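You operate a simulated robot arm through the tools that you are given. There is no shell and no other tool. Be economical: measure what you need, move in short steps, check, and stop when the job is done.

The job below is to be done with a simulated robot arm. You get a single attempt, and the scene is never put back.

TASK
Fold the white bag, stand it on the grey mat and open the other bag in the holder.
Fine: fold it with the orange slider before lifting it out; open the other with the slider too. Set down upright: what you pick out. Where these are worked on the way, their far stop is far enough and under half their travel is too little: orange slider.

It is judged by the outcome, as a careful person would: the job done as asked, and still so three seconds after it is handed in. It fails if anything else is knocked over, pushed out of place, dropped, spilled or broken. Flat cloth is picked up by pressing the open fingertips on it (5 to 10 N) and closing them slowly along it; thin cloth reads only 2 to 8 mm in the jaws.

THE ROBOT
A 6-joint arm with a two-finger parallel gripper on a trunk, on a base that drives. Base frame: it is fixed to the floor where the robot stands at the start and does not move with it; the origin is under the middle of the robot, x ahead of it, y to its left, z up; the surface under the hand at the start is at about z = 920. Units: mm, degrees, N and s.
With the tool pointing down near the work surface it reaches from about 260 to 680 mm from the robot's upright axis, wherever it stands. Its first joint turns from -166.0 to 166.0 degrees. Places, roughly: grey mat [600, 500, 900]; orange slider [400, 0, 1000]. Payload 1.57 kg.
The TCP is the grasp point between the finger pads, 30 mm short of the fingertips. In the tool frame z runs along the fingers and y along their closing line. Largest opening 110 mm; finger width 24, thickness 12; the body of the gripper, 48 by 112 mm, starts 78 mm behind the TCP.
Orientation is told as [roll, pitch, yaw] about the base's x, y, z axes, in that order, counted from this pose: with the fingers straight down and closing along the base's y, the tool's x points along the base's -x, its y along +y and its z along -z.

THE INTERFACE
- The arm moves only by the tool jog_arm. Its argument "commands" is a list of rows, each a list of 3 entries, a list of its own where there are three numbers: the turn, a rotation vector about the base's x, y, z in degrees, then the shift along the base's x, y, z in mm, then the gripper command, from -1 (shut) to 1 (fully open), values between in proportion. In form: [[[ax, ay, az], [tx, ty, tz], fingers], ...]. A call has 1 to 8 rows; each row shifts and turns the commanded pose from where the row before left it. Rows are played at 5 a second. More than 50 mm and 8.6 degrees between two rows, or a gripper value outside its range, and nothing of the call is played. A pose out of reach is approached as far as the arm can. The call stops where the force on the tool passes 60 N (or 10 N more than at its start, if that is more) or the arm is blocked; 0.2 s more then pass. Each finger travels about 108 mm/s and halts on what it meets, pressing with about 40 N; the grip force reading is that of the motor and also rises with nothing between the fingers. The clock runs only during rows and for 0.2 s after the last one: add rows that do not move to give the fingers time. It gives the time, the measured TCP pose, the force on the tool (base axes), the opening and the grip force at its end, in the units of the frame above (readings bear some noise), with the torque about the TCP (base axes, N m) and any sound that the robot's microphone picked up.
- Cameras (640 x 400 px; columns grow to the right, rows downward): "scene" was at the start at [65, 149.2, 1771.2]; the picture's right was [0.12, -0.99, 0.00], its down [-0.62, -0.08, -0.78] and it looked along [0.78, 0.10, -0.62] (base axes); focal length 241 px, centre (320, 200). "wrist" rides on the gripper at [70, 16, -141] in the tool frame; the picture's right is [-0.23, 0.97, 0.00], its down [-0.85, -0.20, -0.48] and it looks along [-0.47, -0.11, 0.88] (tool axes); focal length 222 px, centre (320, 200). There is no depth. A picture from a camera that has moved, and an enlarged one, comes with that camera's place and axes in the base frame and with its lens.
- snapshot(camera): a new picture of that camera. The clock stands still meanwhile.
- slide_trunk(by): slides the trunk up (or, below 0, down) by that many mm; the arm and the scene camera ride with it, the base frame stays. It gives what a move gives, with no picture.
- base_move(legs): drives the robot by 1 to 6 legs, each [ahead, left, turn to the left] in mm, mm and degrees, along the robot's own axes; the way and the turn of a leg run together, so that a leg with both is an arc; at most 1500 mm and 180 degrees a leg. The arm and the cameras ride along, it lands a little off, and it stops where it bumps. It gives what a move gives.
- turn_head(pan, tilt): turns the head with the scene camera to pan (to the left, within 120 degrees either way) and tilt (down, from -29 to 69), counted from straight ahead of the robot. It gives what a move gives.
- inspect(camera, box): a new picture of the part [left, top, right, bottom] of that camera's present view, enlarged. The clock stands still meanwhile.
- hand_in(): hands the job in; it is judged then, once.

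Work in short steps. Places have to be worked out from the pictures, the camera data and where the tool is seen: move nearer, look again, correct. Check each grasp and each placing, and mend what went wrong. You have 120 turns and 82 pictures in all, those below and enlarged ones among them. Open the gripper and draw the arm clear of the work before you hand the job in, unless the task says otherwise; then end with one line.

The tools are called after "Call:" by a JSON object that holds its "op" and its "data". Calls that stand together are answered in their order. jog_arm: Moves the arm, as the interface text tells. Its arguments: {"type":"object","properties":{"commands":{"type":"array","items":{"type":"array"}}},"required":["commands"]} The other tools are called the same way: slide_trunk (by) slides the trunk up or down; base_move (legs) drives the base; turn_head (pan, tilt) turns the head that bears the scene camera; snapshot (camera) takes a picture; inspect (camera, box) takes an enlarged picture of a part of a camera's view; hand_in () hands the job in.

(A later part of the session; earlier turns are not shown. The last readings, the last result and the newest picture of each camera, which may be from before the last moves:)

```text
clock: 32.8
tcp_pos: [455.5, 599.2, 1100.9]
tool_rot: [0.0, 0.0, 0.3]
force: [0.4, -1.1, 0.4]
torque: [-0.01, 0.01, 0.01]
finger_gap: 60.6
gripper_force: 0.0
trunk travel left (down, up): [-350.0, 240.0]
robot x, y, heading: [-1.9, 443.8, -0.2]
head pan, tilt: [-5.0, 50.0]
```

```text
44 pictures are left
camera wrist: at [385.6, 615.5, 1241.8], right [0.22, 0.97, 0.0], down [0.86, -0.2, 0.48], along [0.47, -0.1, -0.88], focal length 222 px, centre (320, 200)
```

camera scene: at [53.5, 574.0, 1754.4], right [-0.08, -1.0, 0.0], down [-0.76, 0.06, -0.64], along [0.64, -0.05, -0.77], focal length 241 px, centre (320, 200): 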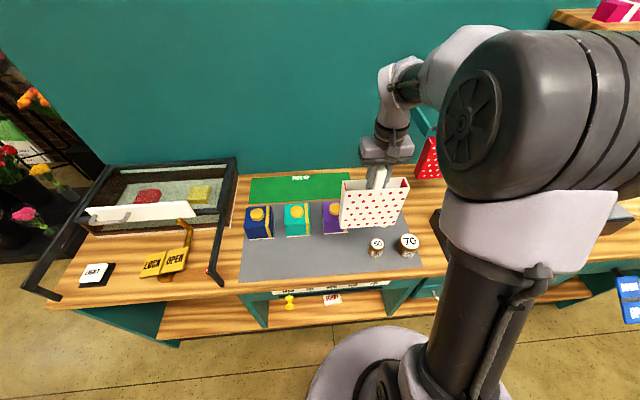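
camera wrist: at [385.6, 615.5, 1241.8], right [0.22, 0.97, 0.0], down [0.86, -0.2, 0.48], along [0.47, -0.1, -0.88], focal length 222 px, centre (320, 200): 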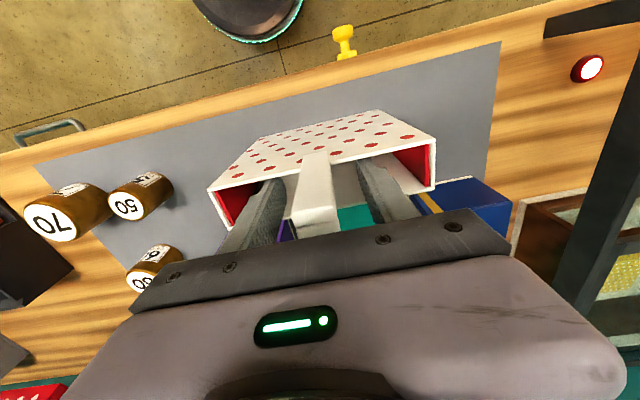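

The white bag stands folded on the mat. Rise straight up, then drive back right and a little ahead toward the red bag (hook at ~[708, 46, 1307]).

Call:
{"op": "jog_arm", "data": {"commands": [[[0, 0, 0], [0, 0, 20], 0.1], [[0, 0, 0], [0, 0, 40], 0.1], [[0, 0, 0], [0, 0, 50], 0.1], [[0, 0, 0], [0, 0, 50], 0.1], [[0, 0, 0], [-20, 0, 40], 0.1], [[0, 0, 0], [-30, 0, 40], 0.1], [[0, 0, 0], [-30, 0, 30], 0.1], [[0, 0, 0], [0, 0, 0], 0.1]]}}

Call:
{"op": "base_move", "data": {"legs": [[0, -245, 0]]}}

Call:
{"op": "base_move", "data": {"legs": [[110, 0, 0]]}}

Call:
{"op": "snapshot", "data": {"camera": "scene"}}

Call:
{"op": "snapshot", "data": {"camera": "wrist"}}

```text
clock: 34.6
tcp_pos: [376.9, 599.7, 1370.0]
tool_rot: [0.1, 0.0, 0.2]
force: [-0.3, -0.3, 0.2]
torque: [-0.03, 0.02, 0.0]
finger_gap: 60.6
gripper_force: 0.1
trunk travel left (down, up): [-350.0, 240.0]
robot x, y, heading: [0.2, 443.8, 0.3]
head pan, tilt: [-5.0, 50.0]
```

```text
clock: 36.4
tcp_pos: [378.0, 353.9, 1369.1]
tool_rot: [0.3, 0.1, 0.6]
force: [-0.6, 0.4, -0.4]
torque: [0.06, 0.01, 0.01]
finger_gap: 60.5
gripper_force: 0.0
trunk travel left (down, up): [-350.0, 240.0]
robot x, y, heading: [-1.9, 197.0, 1.0]
head pan, tilt: [-5.0, 50.0]
```

```text
clock: 37.6
tcp_pos: [486.9, 356.2, 1369.1]
tool_rot: [0.1, 0.1, 0.6]
force: [0.8, 0.9, 0.6]
torque: [0.0, -0.01, -0.01]
finger_gap: 60.7
gripper_force: 0.0
trunk travel left (down, up): [-350.0, 240.0]
robot x, y, heading: [106.3, 193.1, 0.6]
head pan, tilt: [-5.0, 50.0]
```

```text
43 pictures are left
camera scene: at [164.5, 328.0, 1754.5], right [-0.08, -1.0, 0.0], down [-0.76, 0.06, -0.64], along [0.64, -0.05, -0.77], focal length 241 px, centre (320, 200)
```

scene: 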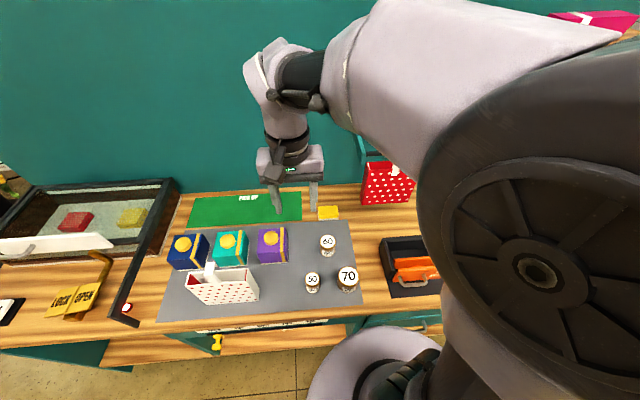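

```text
42 pictures are left
camera wrist: at [416.5, 371.8, 1510.7], right [0.22, 0.98, 0.0], down [0.86, -0.19, 0.48], along [0.47, -0.1, -0.88], focal length 222 px, centre (320, 200)
```

wrist: 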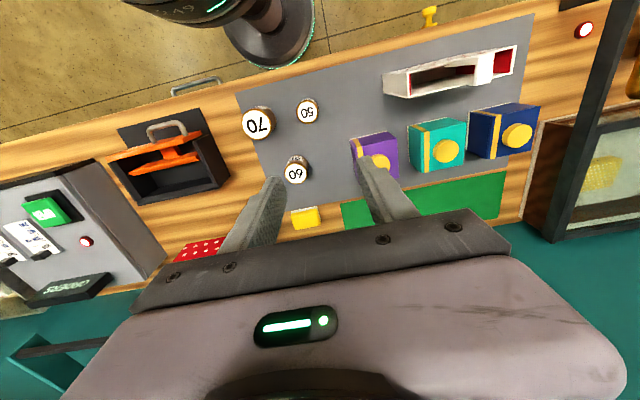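

White bag stands upright. Raise the trunk 100 mm and move the hand above the red bag's hook (front side) to measure it.

Call:
{"op": "slide_trunk", "data": {"by": 100}}

Call:
{"op": "jog_arm", "data": {"commands": [[[0, 0, 0], [22, -39, -2], 0.1], [[0, 0, 0], [22, -39, -2], 0.1], [[0, 0, 0], [22, -39, -2], 0.1], [[0, 0, 0], [22, -39, -2], 0.1], [[0, 0, 0], [22, -39, -2], 0.1], [[0, 0, 0], [22, -39, -2], 0.1], [[0, 0, 0], [22, -39, -2], 0.1], [[0, 0, 0], [22, -37, -2], 0.1]]}}

Call:
{"op": "snapshot", "data": {"camera": "wrist"}}

Call:
{"op": "snapshot", "data": {"camera": "scene"}}

```text
clock: 38.9
tcp_pos: [485.5, 355.2, 1469.6]
tool_rot: [0.1, 0.1, 0.6]
force: [0.1, 0.6, 0.6]
torque: [0.0, 0.0, 0.01]
finger_gap: 60.4
gripper_force: 0.0
trunk travel left (down, up): [-450.0, 140.0]
robot x, y, heading: [105.1, 193.8, 0.7]
head pan, tilt: [-5.0, 50.0]
```

```text
clock: 40.7
tcp_pos: [661.1, 44.2, 1450.4]
tool_rot: [0.2, 0.1, 0.6]
force: [0.2, -0.6, -0.3]
torque: [0.01, 0.0, -0.03]
finger_gap: 60.3
gripper_force: 0.0
trunk travel left (down, up): [-450.0, 140.0]
robot x, y, heading: [107.6, 193.9, 0.2]
head pan, tilt: [-5.0, 50.0]
```

```text
41 pictures are left
camera wrist: at [592.1, 58.5, 1592.0], right [0.22, 0.98, 0.0], down [0.86, -0.19, 0.48], along [0.47, -0.1, -0.88], focal length 222 px, centre (320, 200)
```

wrist: 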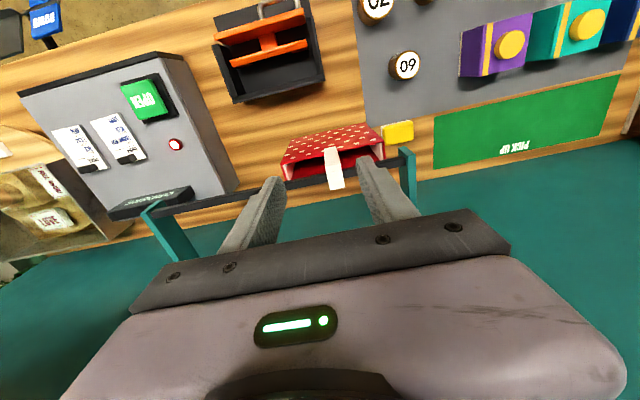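

```text
40 pictures are left
camera scene: at [164.7, 325.9, 1854.6], right [-0.08, -1.0, 0.0], down [-0.76, 0.06, -0.64], along [0.64, -0.05, -0.77], focal length 241 px, centre (320, 200)
```

scene: 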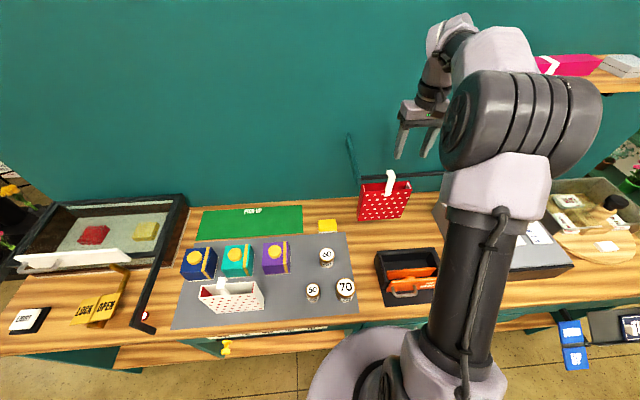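

Zoom both views on the hook.

Call:
{"op": "inspect", "data": {"camera": "wrist", "box": [270, 110, 430, 220]}}

Call:
{"op": "inspect", "data": {"camera": "scene", "box": [340, 150, 440, 230]}}

```text
3.64 times, centred on (350, 165) of wrist
camera zoom: at [592.1, 58.5, 1592.0], right [0.22, 0.98, 0.0], down [0.86, -0.19, 0.48], along [0.47, -0.1, -0.88], focal length 808 px, centre (211, 327)
```

zoom: 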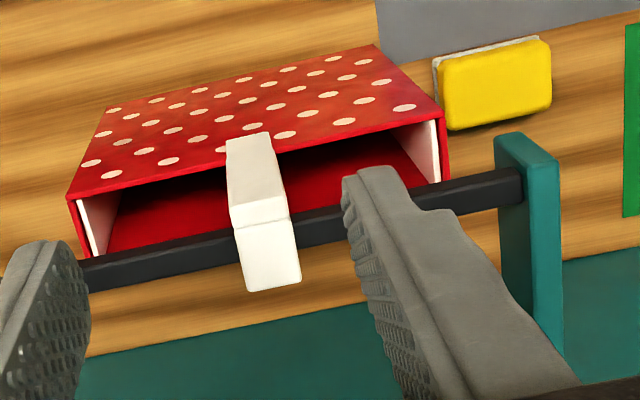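

```text
5.00 times, centred on (390, 190) of scene
camera zoom: at [164.7, 325.9, 1854.6], right [-0.08, -1.0, 0.0], down [-0.76, 0.06, -0.64], along [0.64, -0.05, -0.77], focal length 1204 px, centre (-30, 250)
```

zoom: 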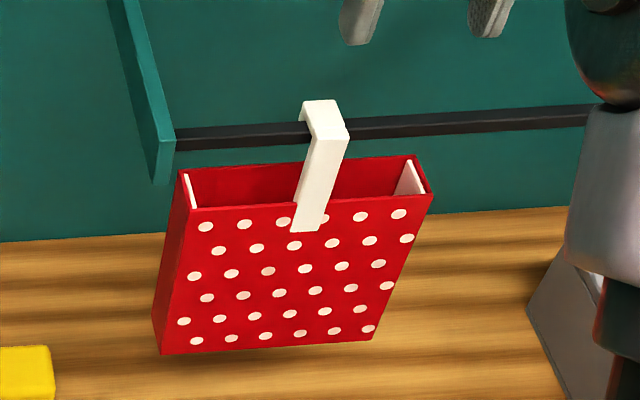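

Hook leg front at about (705, 53), top z≈1298; rail just behind at x≈718. I target TCP x=700, y=53 so the fingers stay in front of the rail; descend to above first.

Call:
{"op": "jog_arm", "data": {"commands": [[[0, 0, 0], [13, 3, -30], 0.1], [[0, 0, 0], [13, 3, -30], 0.1], [[0, 0, 0], [13, 3, -30], 0.1], [[0, 0, -0.5], [0, 0, -20], 0.1], [[0, 0, 0], [0, 0, 0], 0.1]]}}

Call:
{"op": "inspect", "data": {"camera": "wrist", "box": [230, 110, 410, 240]}}

Call:
{"op": "inspect", "data": {"camera": "scene", "box": [340, 130, 440, 230]}}

```text
clock: 41.9
tcp_pos: [700.2, 54.7, 1341.3]
tool_rot: [0.2, 0.1, 0.0]
force: [-0.2, -0.6, 0.1]
torque: [-0.01, -0.01, 0.04]
finger_gap: 60.5
gripper_force: 0.1
trunk travel left (down, up): [-450.0, 140.0]
robot x, y, heading: [108.2, 198.1, 0.7]
head pan, tilt: [-5.0, 50.0]
```

```text
3.08 times, centred on (320, 175) of wrist
camera zoom: at [630.3, 71.5, 1482.6], right [0.23, 0.97, 0.0], down [0.86, -0.2, 0.48], along [0.47, -0.11, -0.88], focal length 684 px, centre (320, 277)
```

zoom: 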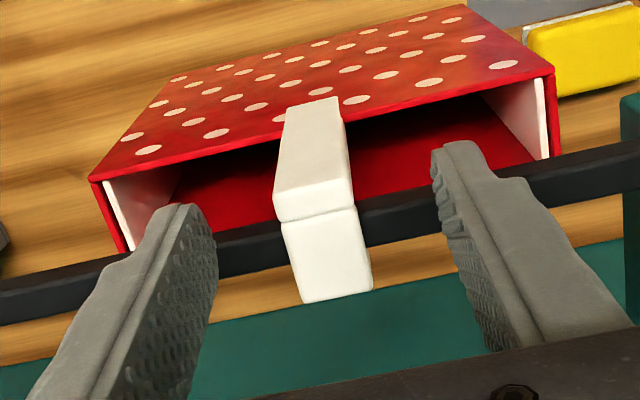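

```text
4.00 times, centred on (390, 180) of scene
camera zoom: at [163.2, 328.0, 1854.5], right [-0.08, -1.0, 0.0], down [-0.76, 0.06, -0.64], along [0.64, -0.05, -0.77], focal length 963 px, centre (40, 280)
```

zoom: 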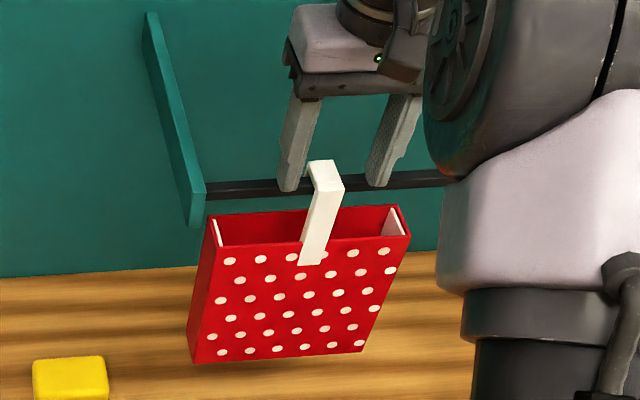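

Refined: leg front x≈708, y≈53. Shift +2 mm in x and descend to z≈1274.

Call:
{"op": "jog_arm", "data": {"commands": [[[0, 0, 0], [2, -1, -15], 0.1], [[0, 0, 0], [0, 0, -20], 0.1], [[0, 0, 0], [0, 0, -20], 0.1], [[0, 0, 0], [0, 0, -12], 0.1], [[0, 0, 0], [0, 0, 0], 0.1]]}}

Call:
{"op": "inspect", "data": {"camera": "wrist", "box": [230, 110, 410, 240]}}

Call:
{"op": "inspect", "data": {"camera": "scene", "box": [350, 140, 430, 220]}}

```text
clock: 42.5
tcp_pos: [698.5, 51.8, 1330.9]
tool_rot: [-0.1, -1.4, -0.1]
force: [-16.6, 1.5, 25.0]
torque: [0.92, 0.24, 0.5]
finger_gap: 61.4
gripper_force: 0.3
trunk travel left (down, up): [-450.0, 140.0]
robot x, y, heading: [105.8, 192.8, 0.6]
head pan, tilt: [-5.0, 50.0]
stopped in row 2: the force on the tool passed its limit at 82 N (the readings are from after the stop); the commanded pose is now the measured one
```

```text
3.08 times, centred on (320, 175) of wrist
camera zoom: at [627.4, 69.7, 1470.1], right [0.23, 0.97, 0.0], down [0.84, -0.2, 0.5], along [0.49, -0.11, -0.87], focal length 684 px, centre (320, 277)
```

zoom: 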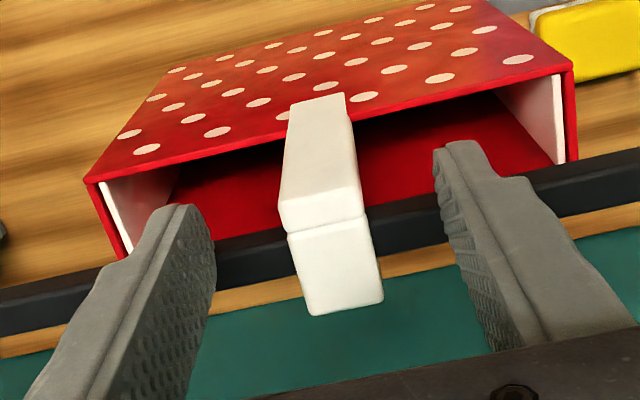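

```text
5.00 times, centred on (390, 180) of scene
camera zoom: at [154.8, 328.1, 1854.9], right [-0.08, -1.0, 0.0], down [-0.76, 0.06, -0.65], along [0.64, -0.05, -0.76], focal length 1204 px, centre (-30, 300)
```

zoom: 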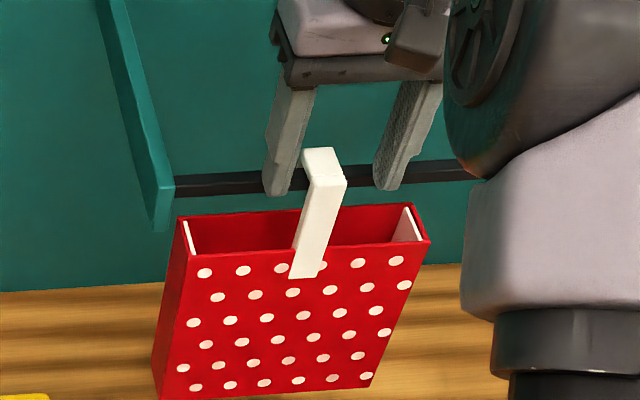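

The tips touched the rail (its top is ~1300), so the hook is a little higher (~1308) and the rail nearer than thought. I back off and instead approach tilted 40°, gripping the leg below the rail from the front.

Call:
{"op": "jog_arm", "data": {"commands": [[[0, 0, 0], [-5, 1, 20], 0.1], [[0, -7, 0], [-25, 0, 0], 0.1], [[0, -8, 0], [-16, 0, 0], 0.1], [[0, -8, 0], [0, 0, 0], 0.1], [[0, -8, 0], [0, 0, -10], 0.1], [[0, -7.6, 0], [0, 0, -10], 0.1], [[0, 0, 0], [0, 0, 0], 0.1]]}}

Call:
{"op": "snapshot", "data": {"camera": "wrist"}}

Call:
{"op": "inspect", "data": {"camera": "scene", "box": [350, 140, 430, 220]}}

```text
clock: 44.1
tcp_pos: [660.8, 58.8, 1332.0]
tool_rot: [1.1, -36.0, 0.2]
force: [0.3, 0.0, 0.0]
torque: [0.01, 0.01, 0.0]
finger_gap: 60.4
gripper_force: 0.0
out of reach, approached as far as the arm can: row 6
trunk travel left (down, up): [-450.0, 140.0]
robot x, y, heading: [107.7, 198.4, 0.7]
head pan, tilt: [-5.0, 50.0]
```

```text
33 pictures are left
camera wrist: at [521.3, 72.5, 1405.0], right [0.17, 0.97, 0.15], down [0.41, -0.21, 0.89], along [0.9, -0.09, -0.44], focal length 222 px, centre (320, 200)
```

wrist: 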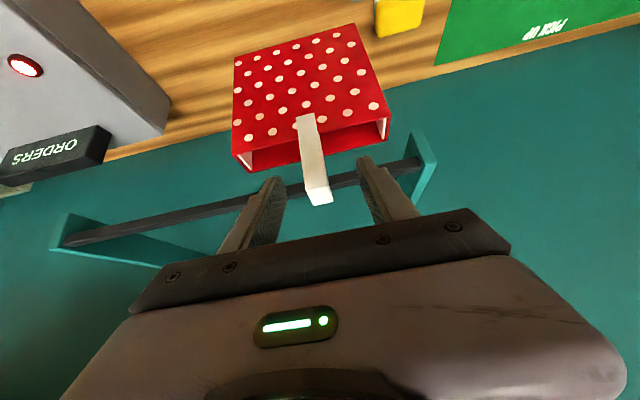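

```text
5.00 times, centred on (390, 180) of scene
camera zoom: at [163.2, 327.9, 1854.5], right [-0.08, -1.0, 0.0], down [-0.76, 0.06, -0.64], along [0.64, -0.05, -0.77], focal length 1204 px, centre (-30, 300)
```

zoom: 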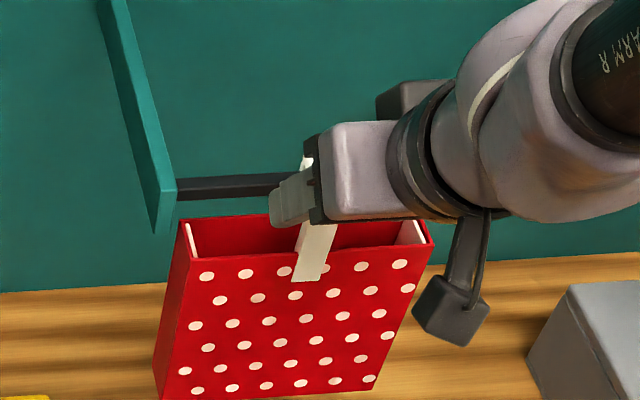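

Reach limited the tilt to 36°, which is sufficient. The leg is free between z≈1247 and 1290; I aim the finger axis through (707, 52, 1268), going in half way first.

Call:
{"op": "jog_arm", "data": {"commands": [[[0, 0, 0], [8, -3, -12], 0.1], [[0, 0, 0], [8, -3, -12], 0.1], [[0, 0, 0], [0, 0, 0], 0.1]]}}

Call:
{"op": "inspect", "data": {"camera": "wrist", "box": [220, 90, 420, 250]}}

```text
clock: 44.9
tcp_pos: [678.5, 52.9, 1307.5]
tool_rot: [1.2, -36.1, 0.0]
force: [-0.6, 0.0, -0.1]
torque: [0.0, -0.01, -0.06]
finger_gap: 60.6
gripper_force: 0.0
trunk travel left (down, up): [-450.0, 140.0]
robot x, y, heading: [107.7, 196.8, 0.6]
head pan, tilt: [-5.0, 50.0]
```

```text
2.50 times, centred on (320, 170) of wrist
camera zoom: at [538.1, 67.8, 1380.4], right [0.17, 0.97, 0.15], down [0.41, -0.21, 0.89], along [0.9, -0.09, -0.44], focal length 555 px, centre (320, 275)
```

zoom: 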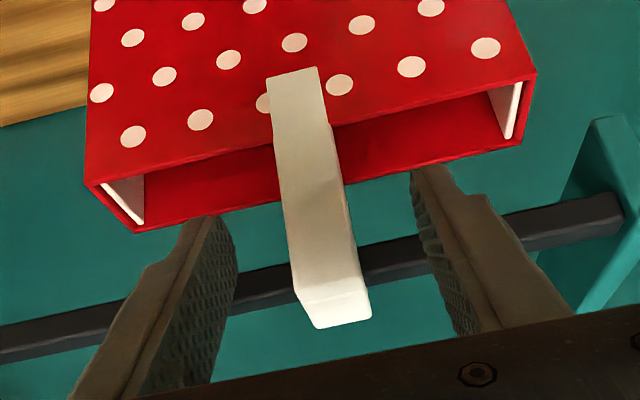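

On line: the finger axis passes at (708, 1267). Advance along it 37 mm.

Call:
{"op": "jog_arm", "data": {"commands": [[[0, 0, 0], [8, -0.5, -11], 0.1], [[0, 0, 0], [8, -0.5, -11], 0.1], [[0, 0, 0], [6, 0, -8], 0.1], [[0, 0, 0], [0, 0, 0], 0.1]]}}

Call:
{"op": "inspect", "data": {"camera": "wrist", "box": [220, 90, 420, 250]}}

```text
clock: 45.9
tcp_pos: [700.7, 51.4, 1277.3]
tool_rot: [1.0, -36.2, -0.1]
force: [0.5, -0.1, 0.5]
torque: [-0.01, 0.01, -0.02]
finger_gap: 60.3
gripper_force: 0.0
trunk travel left (down, up): [-450.0, 140.0]
robot x, y, heading: [110.8, 195.2, 0.5]
head pan, tilt: [-5.0, 50.0]
```

```text
2.50 times, centred on (320, 170) of wrist
camera zoom: at [560.3, 65.6, 1350.7], right [0.17, 0.97, 0.15], down [0.41, -0.21, 0.89], along [0.9, -0.09, -0.44], focal length 555 px, centre (320, 275)
```

zoom: 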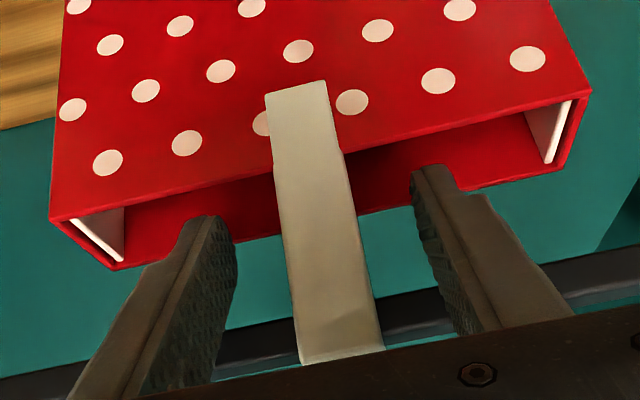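

No contact, leg between the pads. Close.

Call:
{"op": "jog_arm", "data": {"commands": [[[0, 0, 0], [0, 0, 0], -0.3], [[0, 0, 0], [0, 0, 0], -0.5], [[0, 0, 0], [0, 0, 0], -0.8], [[0, 0, 0], [0, 0, 0], -1], [[0, 0, 0], [0, 0, 0], -1]]}}

Call:
{"op": "inspect", "data": {"camera": "wrist", "box": [220, 90, 420, 250]}}

```text
clock: 47.1
tcp_pos: [700.7, 52.9, 1277.6]
tool_rot: [1.1, -36.1, 0.1]
force: [-0.1, 0.8, 0.2]
torque: [-0.02, 0.01, -0.03]
finger_gap: 21.4
gripper_force: 34.3
trunk travel left (down, up): [-450.0, 140.0]
robot x, y, heading: [106.4, 195.5, 0.9]
head pan, tilt: [-5.0, 50.0]
```

```text
2.50 times, centred on (320, 170) of wrist
camera zoom: at [560.4, 65.7, 1350.7], right [0.17, 0.97, 0.15], down [0.41, -0.21, 0.89], along [0.9, -0.09, -0.44], focal length 555 px, centre (320, 275)
```

zoom: 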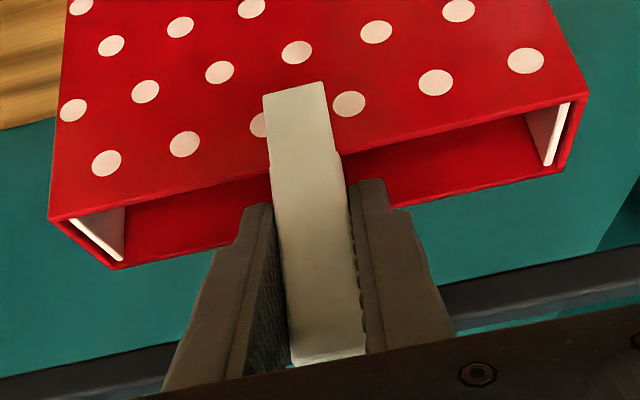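

Gripped, but the tips reach under the rail, so lifting far would hit it. I first pull the bag gently toward me to use the hook's play, to make room for a vertical grip in front of the rail.

Call:
{"op": "jog_arm", "data": {"commands": [[[0, 0, 0], [-2, 0, 0.5], -1], [[0, 0, 0], [-2, 0, 0], -1], [[0, 0, 0], [0, 0, 0], -1]]}}

Call:
{"op": "jog_arm", "data": {"commands": [[[0, 0, 0], [-2, 0, 0], -1], [[0, 0, 0], [-2, 0, 0], -1], [[0, 0, 0], [0, 0, 0], -1]]}}

```text
clock: 47.9
tcp_pos: [698.0, 52.1, 1279.3]
tool_rot: [1.1, -36.1, 0.0]
force: [-0.4, -0.3, 0.0]
torque: [0.0, 0.02, 0.03]
finger_gap: 21.6
gripper_force: 34.6
trunk travel left (down, up): [-450.0, 140.0]
robot x, y, heading: [107.7, 192.8, 1.0]
head pan, tilt: [-5.0, 50.0]
```

```text
clock: 48.7
tcp_pos: [694.4, 52.7, 1278.5]
tool_rot: [1.1, -36.0, 0.1]
force: [12.5, 1.8, 3.2]
torque: [-0.01, 0.06, -0.1]
finger_gap: 21.4
gripper_force: 34.5
trunk travel left (down, up): [-450.0, 140.0]
robot x, y, heading: [108.8, 196.0, 0.5]
head pan, tilt: [-5.0, 50.0]
```

The hook now bears on the rail's back (12 N): 6 mm play gained, giving ~16 mm lift room. Ease 1.5 mm forward and lift 13 mm, watching force.

Call:
{"op": "jog_arm", "data": {"commands": [[[0, 0, 0], [1.5, 0, 0], -1], [[0, 0, 0], [0, 0, 4], -1], [[0, 0, 0], [0, 0, 4], -1], [[0, 0, 0], [0, 0, 4], -1], [[0, 0, 0], [0, 0, 0], -1]]}}

Call:
{"op": "inspect", "data": {"camera": "wrist", "box": [220, 90, 420, 250]}}

Call:
{"op": "inspect", "data": {"camera": "scene", "box": [350, 140, 430, 220]}}

```text
clock: 49.9
tcp_pos: [697.0, 51.4, 1288.1]
tool_rot: [1.2, -35.8, -0.1]
force: [3.5, 1.7, -21.2]
torque: [-0.27, 0.51, 0.09]
finger_gap: 21.6
gripper_force: 34.4
trunk travel left (down, up): [-450.0, 140.0]
robot x, y, heading: [109.1, 195.7, 0.6]
head pan, tilt: [-5.0, 50.0]
```

```text
2.50 times, centred on (320, 170) of wrist
camera zoom: at [555.4, 65.9, 1362.1], right [0.17, 0.97, 0.15], down [0.42, -0.21, 0.89], along [0.89, -0.09, -0.44], focal length 555 px, centre (320, 275)
```

zoom: 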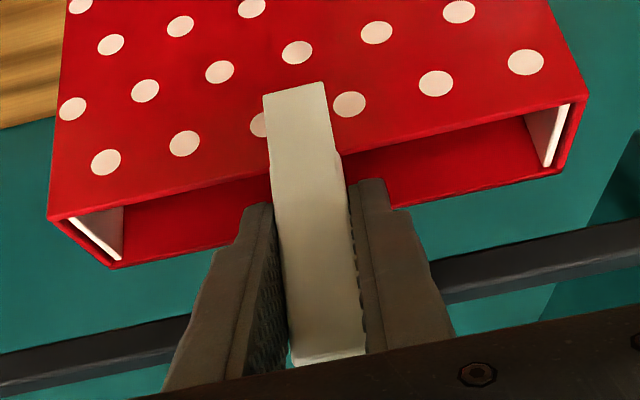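

```text
5.00 times, centred on (390, 180) of scene
camera zoom: at [166.6, 327.9, 1854.2], right [-0.08, -1.0, 0.0], down [-0.77, 0.06, -0.64], along [0.64, -0.05, -0.77], focal length 1204 px, centre (-30, 300)
```

zoom: 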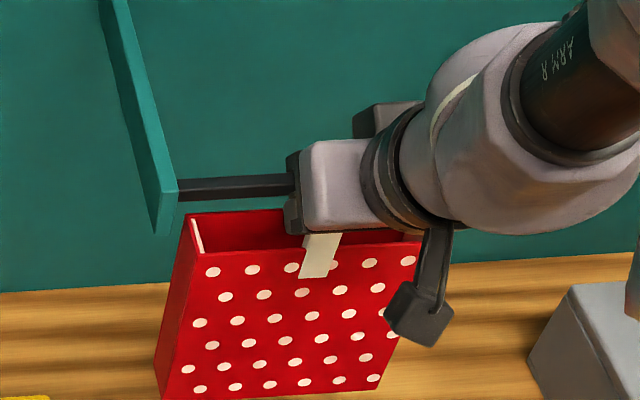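

The fingertips touch the rail's underside (−21 N). I set the bag back down, keeping it pulled forward, release, and retreat along the finger axis to regrip vertically.

Call:
{"op": "jog_arm", "data": {"commands": [[[0, 0, 0], [-1, 0, -5], -1], [[0, 0, 0], [-1, 0, -4.5], -1], [[0, 0, 0], [0, 0, 0], -1]]}}

Call:
{"op": "jog_arm", "data": {"commands": [[[0, 0, 0], [0, 0, 0], -0.6], [[0, 0, 0], [0, 0, 0], -0.2], [[0, 0, 0], [0, 0, 0], 0.1], [[0, 0, 0], [0, 0, 0], 0.1], [[0, 0, 0], [-10, 0, 14], 0.1], [[0, 0, 0], [-15, 0, 21], 0.1], [[0, 0, 0], [-15, 0, 21], 0.1], [[0, 0, 0], [0, 0, 20], 0.1]]}}

```text
clock: 50.7
tcp_pos: [696.0, 51.3, 1281.1]
tool_rot: [1.0, -36.2, 0.0]
force: [18.4, -1.6, 5.6]
torque: [0.04, 0.15, -0.08]
finger_gap: 21.5
gripper_force: 35.0
trunk travel left (down, up): [-450.0, 140.0]
robot x, y, heading: [107.1, 201.8, 0.7]
head pan, tilt: [-5.0, 50.0]
```

```text
clock: 52.5
tcp_pos: [652.2, 51.7, 1357.9]
tool_rot: [1.1, -36.2, 0.1]
force: [0.3, 0.3, -0.2]
torque: [-0.01, 0.0, 0.0]
finger_gap: 60.5
gripper_force: 0.0
trunk travel left (down, up): [-450.0, 140.0]
robot x, y, heading: [108.0, 196.8, 0.8]
head pan, tilt: [-5.0, 50.0]
```

Released. Right the tool to vertical and go just above and in front of the hook.

Call:
{"op": "jog_arm", "data": {"commands": [[[-1, 7.2, 0], [6, 0, 0], 0.1], [[0, 7.2, 0], [6, 0, 0], 0.1], [[0, 7.2, 0], [6, 0, 0], 0.1], [[0, 7.2, 0], [6, 0, 0], 0.1], [[0, 7.4, 0], [6, 0, 0], 0.1], [[0, 0, 0], [13, 0, -8], 0.1], [[0, 0, 0], [0, 0, 0], 0.1]]}}

Call:
{"op": "inspect", "data": {"camera": "wrist", "box": [230, 110, 410, 240]}}

```text
clock: 54.1
tcp_pos: [696.2, 52.8, 1349.4]
tool_rot: [0.3, 0.0, 0.7]
force: [-0.8, 0.5, 0.1]
torque: [0.01, 0.02, 0.0]
finger_gap: 60.6
gripper_force: 0.0
trunk travel left (down, up): [-450.0, 140.0]
robot x, y, heading: [108.5, 197.4, 0.4]
head pan, tilt: [-5.0, 50.0]
```

```text
3.08 times, centred on (320, 175) of wrist
camera zoom: at [625.3, 67.5, 1491.4], right [0.22, 0.98, 0.0], down [0.86, -0.19, 0.48], along [0.47, -0.1, -0.88], focal length 684 px, centre (320, 277)
```

zoom: 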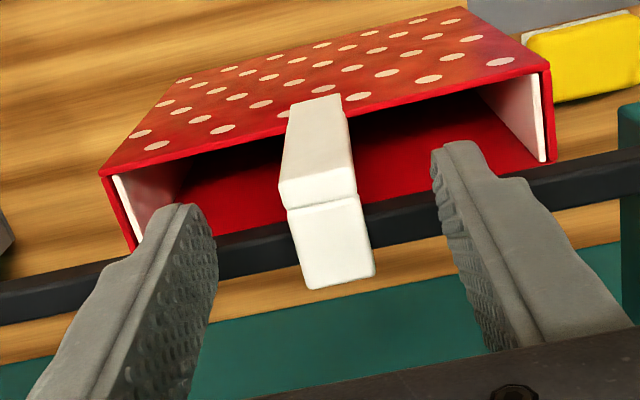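

The leg stayed forward (front x≈699). TCP x≈697 puts the fingers at 685–709, clear of the rail (~712+). Descend carefully.

Call:
{"op": "jog_arm", "data": {"commands": [[[0, 0, -0.6], [0.5, 0, -15], 0.1], [[0, 0, 0], [0, 0, -15], 0.1], [[0, 0, 0], [0, 0, -12], 0.1], [[0, 0, 0], [0, 0, -10], 0.1], [[0, 0, 0], [0, 0, 0], 0.1]]}}

```text
clock: 55.3
tcp_pos: [695.6, 52.5, 1297.1]
tool_rot: [0.3, 0.1, 0.0]
force: [0.0, -1.0, 0.7]
torque: [-0.02, 0.02, 0.0]
finger_gap: 60.3
gripper_force: 0.0
trunk travel left (down, up): [-450.0, 140.0]
robot x, y, heading: [108.9, 193.5, 0.4]
head pan, tilt: [-5.0, 50.0]
```

No contact on the way down. Close on the leg.

Call:
{"op": "jog_arm", "data": {"commands": [[[0, 0, 0], [0, 0, 0], -0.3], [[0, 0, 0], [0, 0, 0], -0.5], [[0, 0, 0], [0, 0, 0], -0.8], [[0, 0, 0], [0, 0, 0], -1], [[0, 0, 0], [0, 0, 0], -1]]}}

Call:
{"op": "inspect", "data": {"camera": "wrist", "box": [230, 110, 410, 240]}}

```text
clock: 56.5
tcp_pos: [695.3, 50.3, 1296.5]
tool_rot: [0.3, 0.1, 0.0]
force: [0.7, 0.6, 0.4]
torque: [-0.01, -0.01, 0.01]
finger_gap: 21.5
gripper_force: 35.0
trunk travel left (down, up): [-450.0, 140.0]
robot x, y, heading: [108.7, 196.4, 0.4]
head pan, tilt: [-5.0, 50.0]
```

```text
3.08 times, centred on (320, 175) of wrist
camera zoom: at [625.3, 67.3, 1438.5], right [0.23, 0.97, 0.0], down [0.86, -0.2, 0.48], along [0.46, -0.1, -0.88], focal length 684 px, centre (320, 277)
```

zoom: 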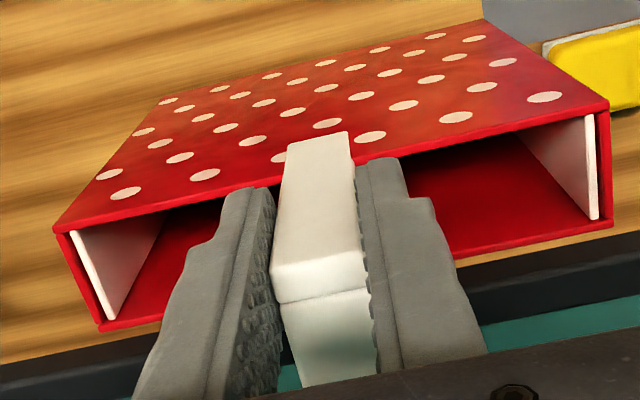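

Solid grip. Lift 20 mm, then test the pull outward.

Call:
{"op": "jog_arm", "data": {"commands": [[[0, 0, 0], [0.5, 0, 5], -1], [[0, 0, 0], [0, 0, 5], -1], [[0, 0, 0], [0, 0, 5], -1], [[0, 0, 0], [0, 0, 5], -1], [[0, 0, 0], [0, 0, 0], -1]]}}

Call:
{"op": "inspect", "data": {"camera": "scene", "box": [350, 130, 430, 210]}}

```text
clock: 57.7
tcp_pos: [695.3, 52.7, 1318.3]
tool_rot: [0.3, 0.1, 0.0]
force: [0.5, -0.9, -0.8]
torque: [-0.02, 0.01, 0.03]
finger_gap: 21.5
gripper_force: 34.4
trunk travel left (down, up): [-450.0, 140.0]
robot x, y, heading: [106.7, 197.3, 0.5]
head pan, tilt: [-5.0, 50.0]
```

```text
5.00 times, centred on (390, 170) of scene
camera zoom: at [163.5, 327.8, 1854.5], right [-0.08, -1.0, 0.0], down [-0.76, 0.06, -0.64], along [0.64, -0.05, -0.77], focal length 1204 px, centre (-30, 350)
```

zoom: 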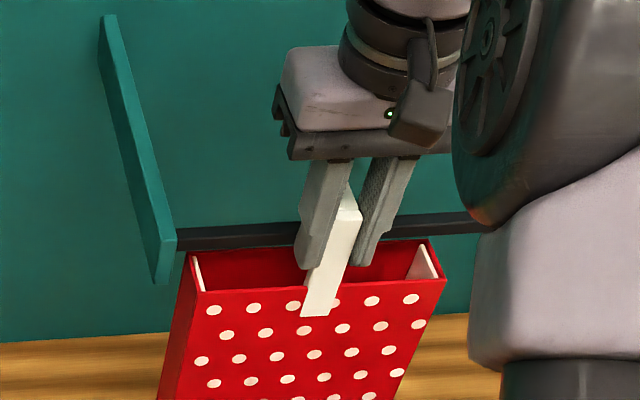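

Free of contact. Pull out gently.

Call:
{"op": "jog_arm", "data": {"commands": [[[0, 0, 0], [-4, 0, 1], -1], [[0, 0, 0], [-4, 0, 0], -1], [[0, 0, 0], [-4, 0, 0], -1], [[0, 0, 0], [0, 0, 0], -1]]}}

```text
clock: 58.7
tcp_pos: [683.0, 52.0, 1317.8]
tool_rot: [0.2, 0.1, 0.0]
force: [0.3, -0.1, -0.5]
torque: [0.04, 0.03, -0.01]
finger_gap: 21.6
gripper_force: 34.7
trunk travel left (down, up): [-450.0, 140.0]
robot x, y, heading: [110.8, 195.1, 0.3]
head pan, tilt: [-5.0, 50.0]
```

The hook is clear of the rail. Carry the bag back and over the holder.

Call:
{"op": "jog_arm", "data": {"commands": [[[0, 0, 0], [-25, 0, 0], -1], [[0, 0, 0], [-30, 0, 0], -1], [[0, 0, 0], [-30, -10, 10], -1], [[0, 0, 0], [-25, -25, 10], -1], [[0, 0, 0], [-20, -25, 0], -1], [[0, 0, 0], [-10, -25, 0], -1], [[0, 0, 0], [0, -14, 0], -1], [[0, 0, 0], [0, 0, 0], -1]]}}

Call:
{"op": "snapshot", "data": {"camera": "wrist"}}

Call:
{"op": "turn_head", "data": {"pan": -30, "tilt": 55}}

Call:
{"op": "snapshot", "data": {"camera": "scene"}}

```text
clock: 60.5
tcp_pos: [543.6, -46.5, 1338.5]
tool_rot: [0.3, 0.1, 0.0]
force: [-0.2, 0.0, -1.2]
torque: [0.01, -0.02, -0.01]
finger_gap: 21.4
gripper_force: 34.7
trunk travel left (down, up): [-450.0, 140.0]
robot x, y, heading: [113.4, 195.1, 0.8]
head pan, tilt: [-5.0, 50.0]
```

```text
23 pictures are left
camera wrist: at [473.2, -30.3, 1479.8], right [0.23, 0.97, 0.0], down [0.86, -0.2, 0.48], along [0.46, -0.1, -0.88], focal length 222 px, centre (320, 200)
```

wrist: 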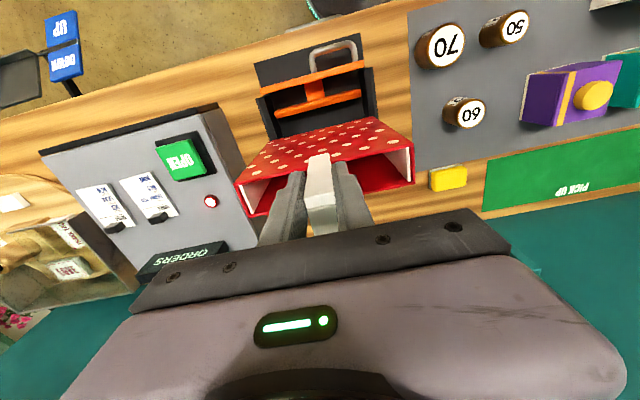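

```text
clock: 61.4
tcp_pos: [543.0, -48.2, 1339.1]
tool_rot: [0.3, 0.0, 0.0]
force: [-0.1, 0.7, -0.8]
torque: [-0.03, 0.04, -0.02]
finger_gap: 21.6
gripper_force: 34.6
trunk travel left (down, up): [-450.0, 140.0]
robot x, y, heading: [110.8, 196.2, 0.8]
head pan, tilt: [-30.0, 55.0]
```

```text
22 pictures are left
camera scene: at [149.4, 298.4, 1848.0], right [-0.49, -0.87, 0.0], down [-0.71, 0.4, -0.57], along [0.5, -0.28, -0.82], focal length 241 px, centre (320, 200)
```

scene: 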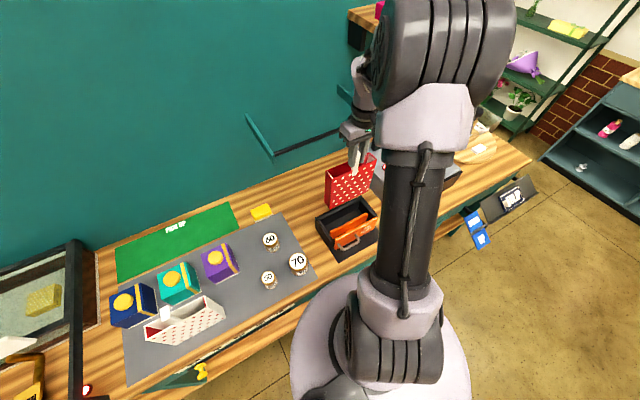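

The empty holder is visible in the scene view. Zoom in to measure the pocket behind the slider.

Call:
{"op": "inspect", "data": {"camera": "scene", "box": [300, 150, 400, 270]}}

Call:
{"op": "inspect", "data": {"camera": "wrist", "box": [220, 30, 430, 220]}}

```text
3.33 times, centred on (350, 210) of scene
camera zoom: at [149.4, 298.4, 1848.0], right [-0.49, -0.87, 0.0], down [-0.71, 0.4, -0.57], along [0.5, -0.28, -0.82], focal length 803 px, centre (220, 167)
```

zoom: 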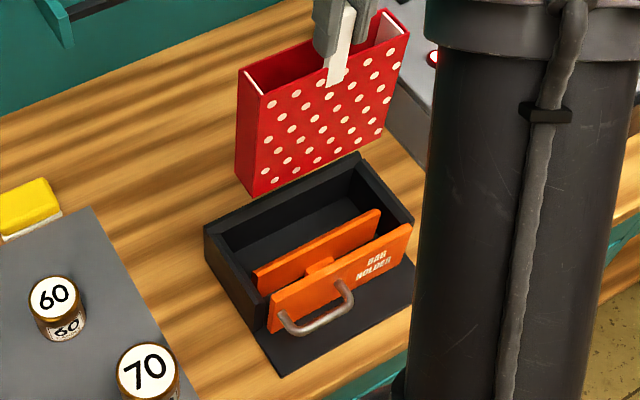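

```text
2.11 times, centred on (325, 125) of wrist
camera zoom: at [473.4, -30.4, 1479.7], right [0.23, 0.97, 0.0], down [0.86, -0.2, 0.48], along [0.46, -0.1, -0.88], focal length 468 px, centre (310, 358)
```

zoom: 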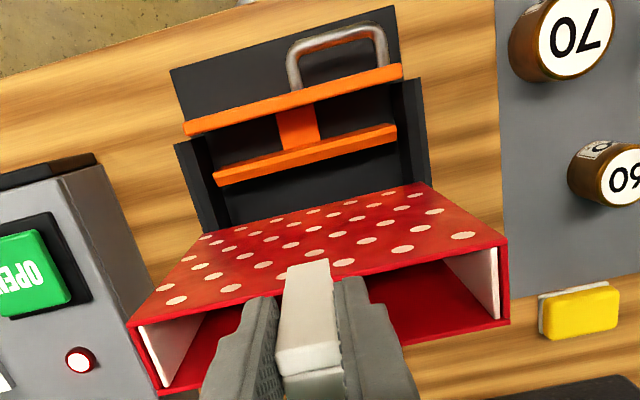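

Comparing rays: white bag's rim stood at x 537–578, y centre −45; the red rim front is at TCP−3, centre TCP+2.5. So target TCP ≈ (541, −48), seated at z≈1120. Lower to ~1170 first, then check.

Call:
{"op": "jog_arm", "data": {"commands": [[[0, 0, 0], [-2, 0, -30], -1], [[0, 0, 0], [0, 0, -45], -1], [[0, 0, 0], [0, 0, -45], -1], [[0, 0, 0], [0, 0, -40], -1], [[0, 0, 0], [0, 0, 0], -1]]}}

Call:
{"op": "inspect", "data": {"camera": "scene", "box": [310, 160, 400, 270]}}

Call:
{"op": "inspect", "data": {"camera": "wrist", "box": [200, 20, 440, 240]}}

```text
clock: 62.6
tcp_pos: [541.0, -48.0, 1177.5]
tool_rot: [0.3, 0.1, 0.1]
force: [-0.6, -0.8, -0.6]
torque: [0.01, 0.0, 0.0]
finger_gap: 21.5
gripper_force: 34.4
trunk travel left (down, up): [-450.0, 140.0]
robot x, y, heading: [105.2, 195.2, 0.7]
head pan, tilt: [-30.0, 55.0]
```

```text
3.64 times, centred on (355, 215) of scene
camera zoom: at [148.7, 298.7, 1848.0], right [-0.49, -0.87, 0.0], down [-0.71, 0.4, -0.57], along [0.5, -0.28, -0.82], focal length 876 px, centre (193, 146)
```

zoom: 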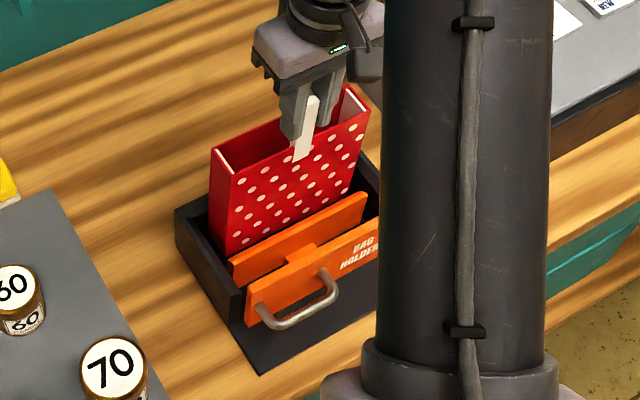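

```text
1.82 times, centred on (320, 130) of wrist
camera zoom: at [470.9, -31.0, 1318.8], right [0.23, 0.97, 0.0], down [0.86, -0.2, 0.48], along [0.47, -0.1, -0.88], focal length 404 px, centre (320, 327)
```

zoom: 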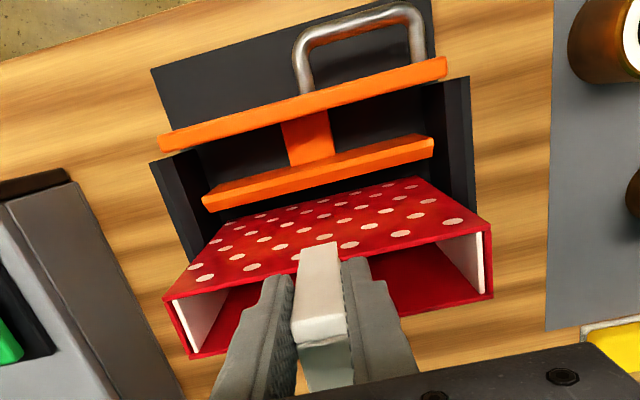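

Aligned over the pocket. Lower slowly.

Call:
{"op": "jog_arm", "data": {"commands": [[[0, 0, 0], [0, 0, -12], -1], [[0, 0, 0], [0, 0, -12], -1], [[0, 0, 0], [0, 0, -12], -1], [[0, 0, 0], [0, 0, -10], -1], [[0, 0, 0], [0, 0, 0], -1]]}}

Call:
{"op": "inspect", "data": {"camera": "scene", "box": [310, 160, 400, 270]}}

```text
clock: 63.8
tcp_pos: [540.6, -46.5, 1132.9]
tool_rot: [0.1, -0.1, -0.1]
force: [2.2, 0.5, 24.3]
torque: [-0.55, -0.55, 0.05]
finger_gap: 21.7
gripper_force: 34.7
trunk travel left (down, up): [-450.0, 140.0]
robot x, y, heading: [106.7, 194.8, 0.4]
head pan, tilt: [-30.0, 55.0]
```

```text
3.64 times, centred on (355, 215) of scene
camera zoom: at [147.5, 299.7, 1848.0], right [-0.49, -0.87, 0.0], down [-0.71, 0.4, -0.57], along [0.5, -0.28, -0.82], focal length 876 px, centre (193, 146)
```

zoom: 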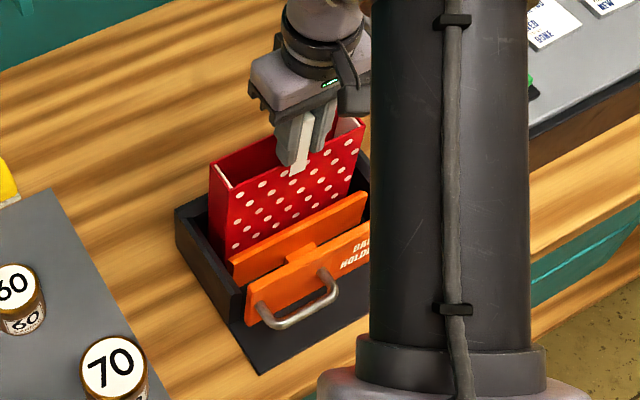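

Contact at z≈1133 (24 N), centred under the bag: likely the floor. Check with the wrist camera before releasing.

Call:
{"op": "inspect", "data": {"camera": "wrist", "box": [200, 20, 440, 240]}}

```text
1.82 times, centred on (320, 130) of wrist
camera zoom: at [470.8, -30.0, 1273.7], right [0.23, 0.97, 0.0], down [0.85, -0.2, 0.48], along [0.47, -0.11, -0.88], focal length 404 px, centre (320, 327)
```

zoom: 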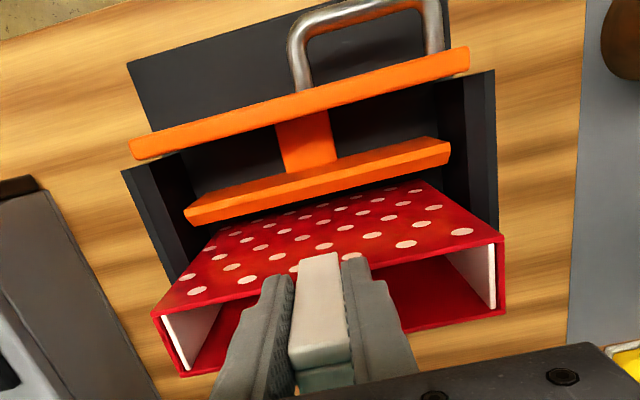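

The bag sits in the pocket behind the plate. Ease up 1 mm and release gently.

Call:
{"op": "jog_arm", "data": {"commands": [[[0, 0, 0], [0, 0, 1.2], -1], [[0, 0, 0], [0, 0, 0], -0.65], [[0, 0, 0], [0, 0, 0], -0.5], [[0, 0, 0], [0, 0, 0], -0.2], [[0, 0, 0], [0, 0, 0], 0.1], [[0, 0, 0], [0, 0, 0], 0.1]]}}

Call:
{"op": "inspect", "data": {"camera": "wrist", "box": [200, 20, 440, 240]}}

```text
clock: 65.2
tcp_pos: [542.4, -46.7, 1133.8]
tool_rot: [0.3, 0.2, 0.0]
force: [0.0, 0.9, 0.1]
torque: [-0.01, 0.04, 0.02]
finger_gap: 60.6
gripper_force: 0.0
trunk travel left (down, up): [-450.0, 140.0]
robot x, y, heading: [111.1, 195.7, 0.4]
head pan, tilt: [-30.0, 55.0]
```

```text
1.82 times, centred on (320, 130) of wrist
camera zoom: at [471.9, -30.8, 1274.5], right [0.23, 0.97, 0.0], down [0.86, -0.2, 0.48], along [0.46, -0.1, -0.88], focal length 404 px, centre (320, 327)
```

zoom: 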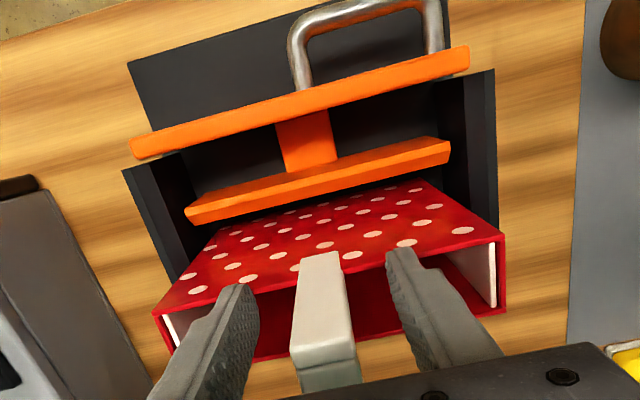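

The red bag stands in the holder. Rise clear, then yaw −90° and go above the slider handle (bar at x≈431, y≈4).

Call:
{"op": "jog_arm", "data": {"commands": [[[0, 0, 0], [0, 0, 20], 0.1], [[0, 0, 0], [0, 0, 40], 0.1], [[0, 0, 0], [0, 0, 50], 0.1], [[0, 0, 0], [0, 0, 30], 0.1], [[0, 0, -8.2], [-20, 9, 0], 0.1], [[0, 0, -8.2], [-20, 9, 0], 0.1], [[0, 0, -8.2], [-20, 9, 0], 0.1], [[0, 0, -8.2], [-20, 9, 0], 0.0]]}}

Call:
{"op": "jog_arm", "data": {"commands": [[[0, 0, -8.2], [-15, 9, 0], 0.0], [[0, 0, -8.2], [-16, 5, 0], -0.56], [[0, 0, -8.2], [0, 0, 0], -0.56], [[0, 0, -8.2], [0, 0, 0], -0.56], [[0, 0, -8.2], [0, 0, 0], -0.56], [[0, 0, -8.2], [0, 0, 0], -0.56], [[0, 0, -8.2], [0, 0, 0], -0.56], [[0, 0, 0], [0, 0, 0], -0.56]]}}

Call:
{"op": "snapshot", "data": {"camera": "wrist"}}

```text
clock: 67.0
tcp_pos: [460.6, -10.5, 1272.6]
tool_rot: [0.3, 0.0, -33.0]
force: [-0.6, -0.5, 0.3]
torque: [0.03, -0.02, -0.01]
finger_gap: 55.1
gripper_force: 0.1
trunk travel left (down, up): [-450.0, 140.0]
robot x, y, heading: [110.1, 190.6, 0.9]
head pan, tilt: [-30.0, 55.0]
```

```text
clock: 68.8
tcp_pos: [431.1, 3.0, 1273.2]
tool_rot: [0.3, 0.0, -90.3]
force: [-1.4, 0.8, 0.1]
torque: [0.0, -0.03, 0.02]
finger_gap: 24.3
gripper_force: 0.0
trunk travel left (down, up): [-450.0, 140.0]
robot x, y, heading: [108.1, 197.2, 0.3]
head pan, tilt: [-30.0, 55.0]
```

```text
14 pictures are left
camera wrist: at [446.3, 73.4, 1414.4], right [0.97, -0.23, 0.0], down [-0.21, -0.85, 0.48], along [-0.11, -0.46, -0.88], focal length 222 px, centre (320, 200)
```

wrist: 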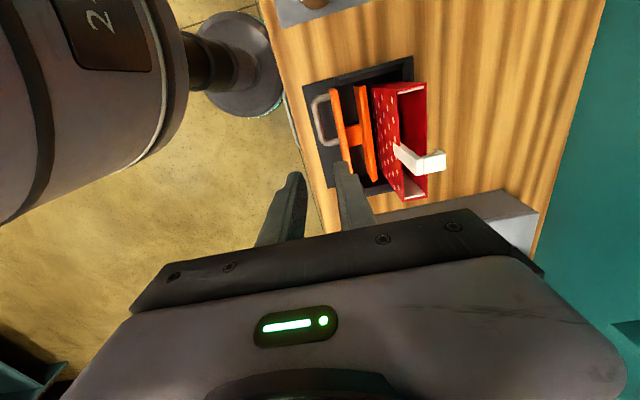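

Bar found at about x 429. Descend to just above it and check.

Call:
{"op": "jog_arm", "data": {"commands": [[[0, 0, 0], [-2, 0, -50], -0.56], [[0, 0, 0], [0, 0, -50], -0.56], [[0, 0, 0], [0, 0, -50], -0.56], [[0, 0, 0], [0, 0, -50], -0.56], [[0, 0, 0], [0, 0, -20], -0.56], [[0, 0, 0], [0, 0, 0], -0.56]]}}

Call:
{"op": "inspect", "data": {"camera": "wrist", "box": [220, 80, 460, 230]}}

```text
clock: 70.2
tcp_pos: [428.6, 2.8, 1053.3]
tool_rot: [0.2, 0.1, -90.3]
force: [-0.6, 0.5, -0.2]
torque: [-0.01, -0.02, 0.01]
finger_gap: 24.4
gripper_force: 0.1
trunk travel left (down, up): [-450.0, 140.0]
robot x, y, heading: [111.8, 192.8, 0.2]
head pan, tilt: [-30.0, 55.0]
```

```text
2.67 times, centred on (340, 155) of wrist
camera zoom: at [443.9, 73.9, 1194.4], right [0.97, -0.23, 0.0], down [-0.2, -0.85, 0.48], along [-0.11, -0.47, -0.88], focal length 592 px, centre (267, 320)
```

zoom: 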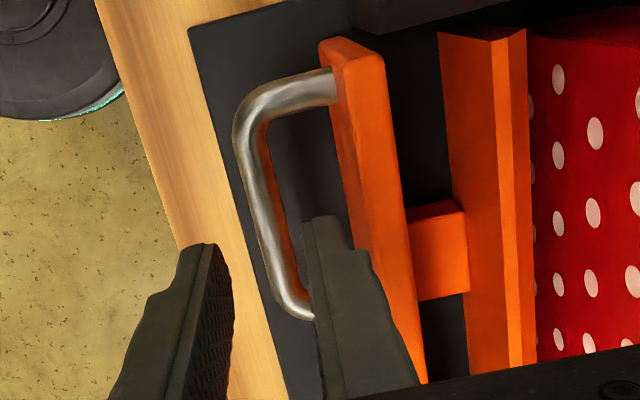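

Same relative picture as before at the first grasp. Descend 55 mm and close on the bar.

Call:
{"op": "jog_arm", "data": {"commands": [[[0, 0, 0], [0, 0, -20], -0.56], [[0, 0, 0], [0, 0, -20], -0.56], [[0, 0, 0], [0, 0, -15], -0.56], [[0, 0, 0], [0, 0, 0], -0.8], [[0, 0, 0], [0, 0, 0], -1], [[0, 0, 0], [0, 0, 0], -1]]}}

```text
clock: 71.6
tcp_pos: [429.7, 3.4, 997.7]
tool_rot: [0.4, 0.1, -90.2]
force: [-0.2, 0.9, -6.7]
torque: [-0.36, 0.0, 0.74]
finger_gap: 12.2
gripper_force: 29.4
trunk travel left (down, up): [-450.0, 140.0]
robot x, y, heading: [106.2, 196.1, 0.8]
head pan, tilt: [-30.0, 55.0]
```

Gripped. Pull the slider back slowly.

Call:
{"op": "jog_arm", "data": {"commands": [[[0, 0, 0], [-4, 0, 0], -1], [[0, 0, 0], [-8, 0, 0], -1], [[0, 0, 0], [-8, 0, 0], -1], [[0, 0, 0], [-6, 0, 0], -1], [[0, 0, 0], [0, 0, 0], -1]]}}

Call:
{"op": "inspect", "data": {"camera": "scene", "box": [300, 150, 410, 280]}}

```text
clock: 72.8
tcp_pos: [402.8, 3.4, 998.5]
tool_rot: [0.3, 0.1, -90.3]
force: [-0.5, 2.6, 0.8]
torque: [0.17, -0.02, 0.69]
finger_gap: 12.1
gripper_force: 29.5
trunk travel left (down, up): [-450.0, 140.0]
robot x, y, heading: [108.7, 193.0, 0.8]
head pan, tilt: [-30.0, 55.0]
```

```text
3.08 times, centred on (355, 215) of scene
camera zoom: at [149.4, 298.8, 1848.0], right [-0.49, -0.87, 0.0], down [-0.71, 0.4, -0.57], along [0.5, -0.28, -0.82], focal length 741 px, centre (212, 154)
```

zoom: 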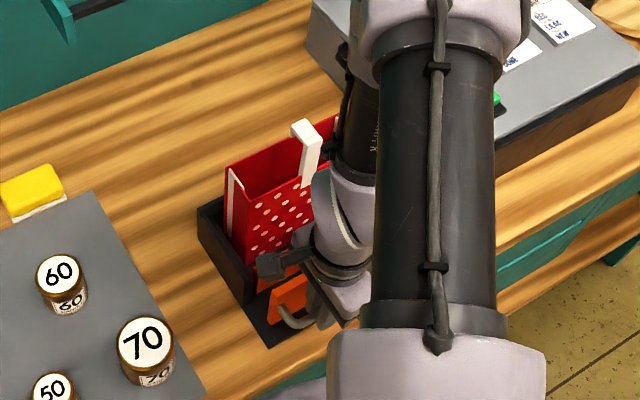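

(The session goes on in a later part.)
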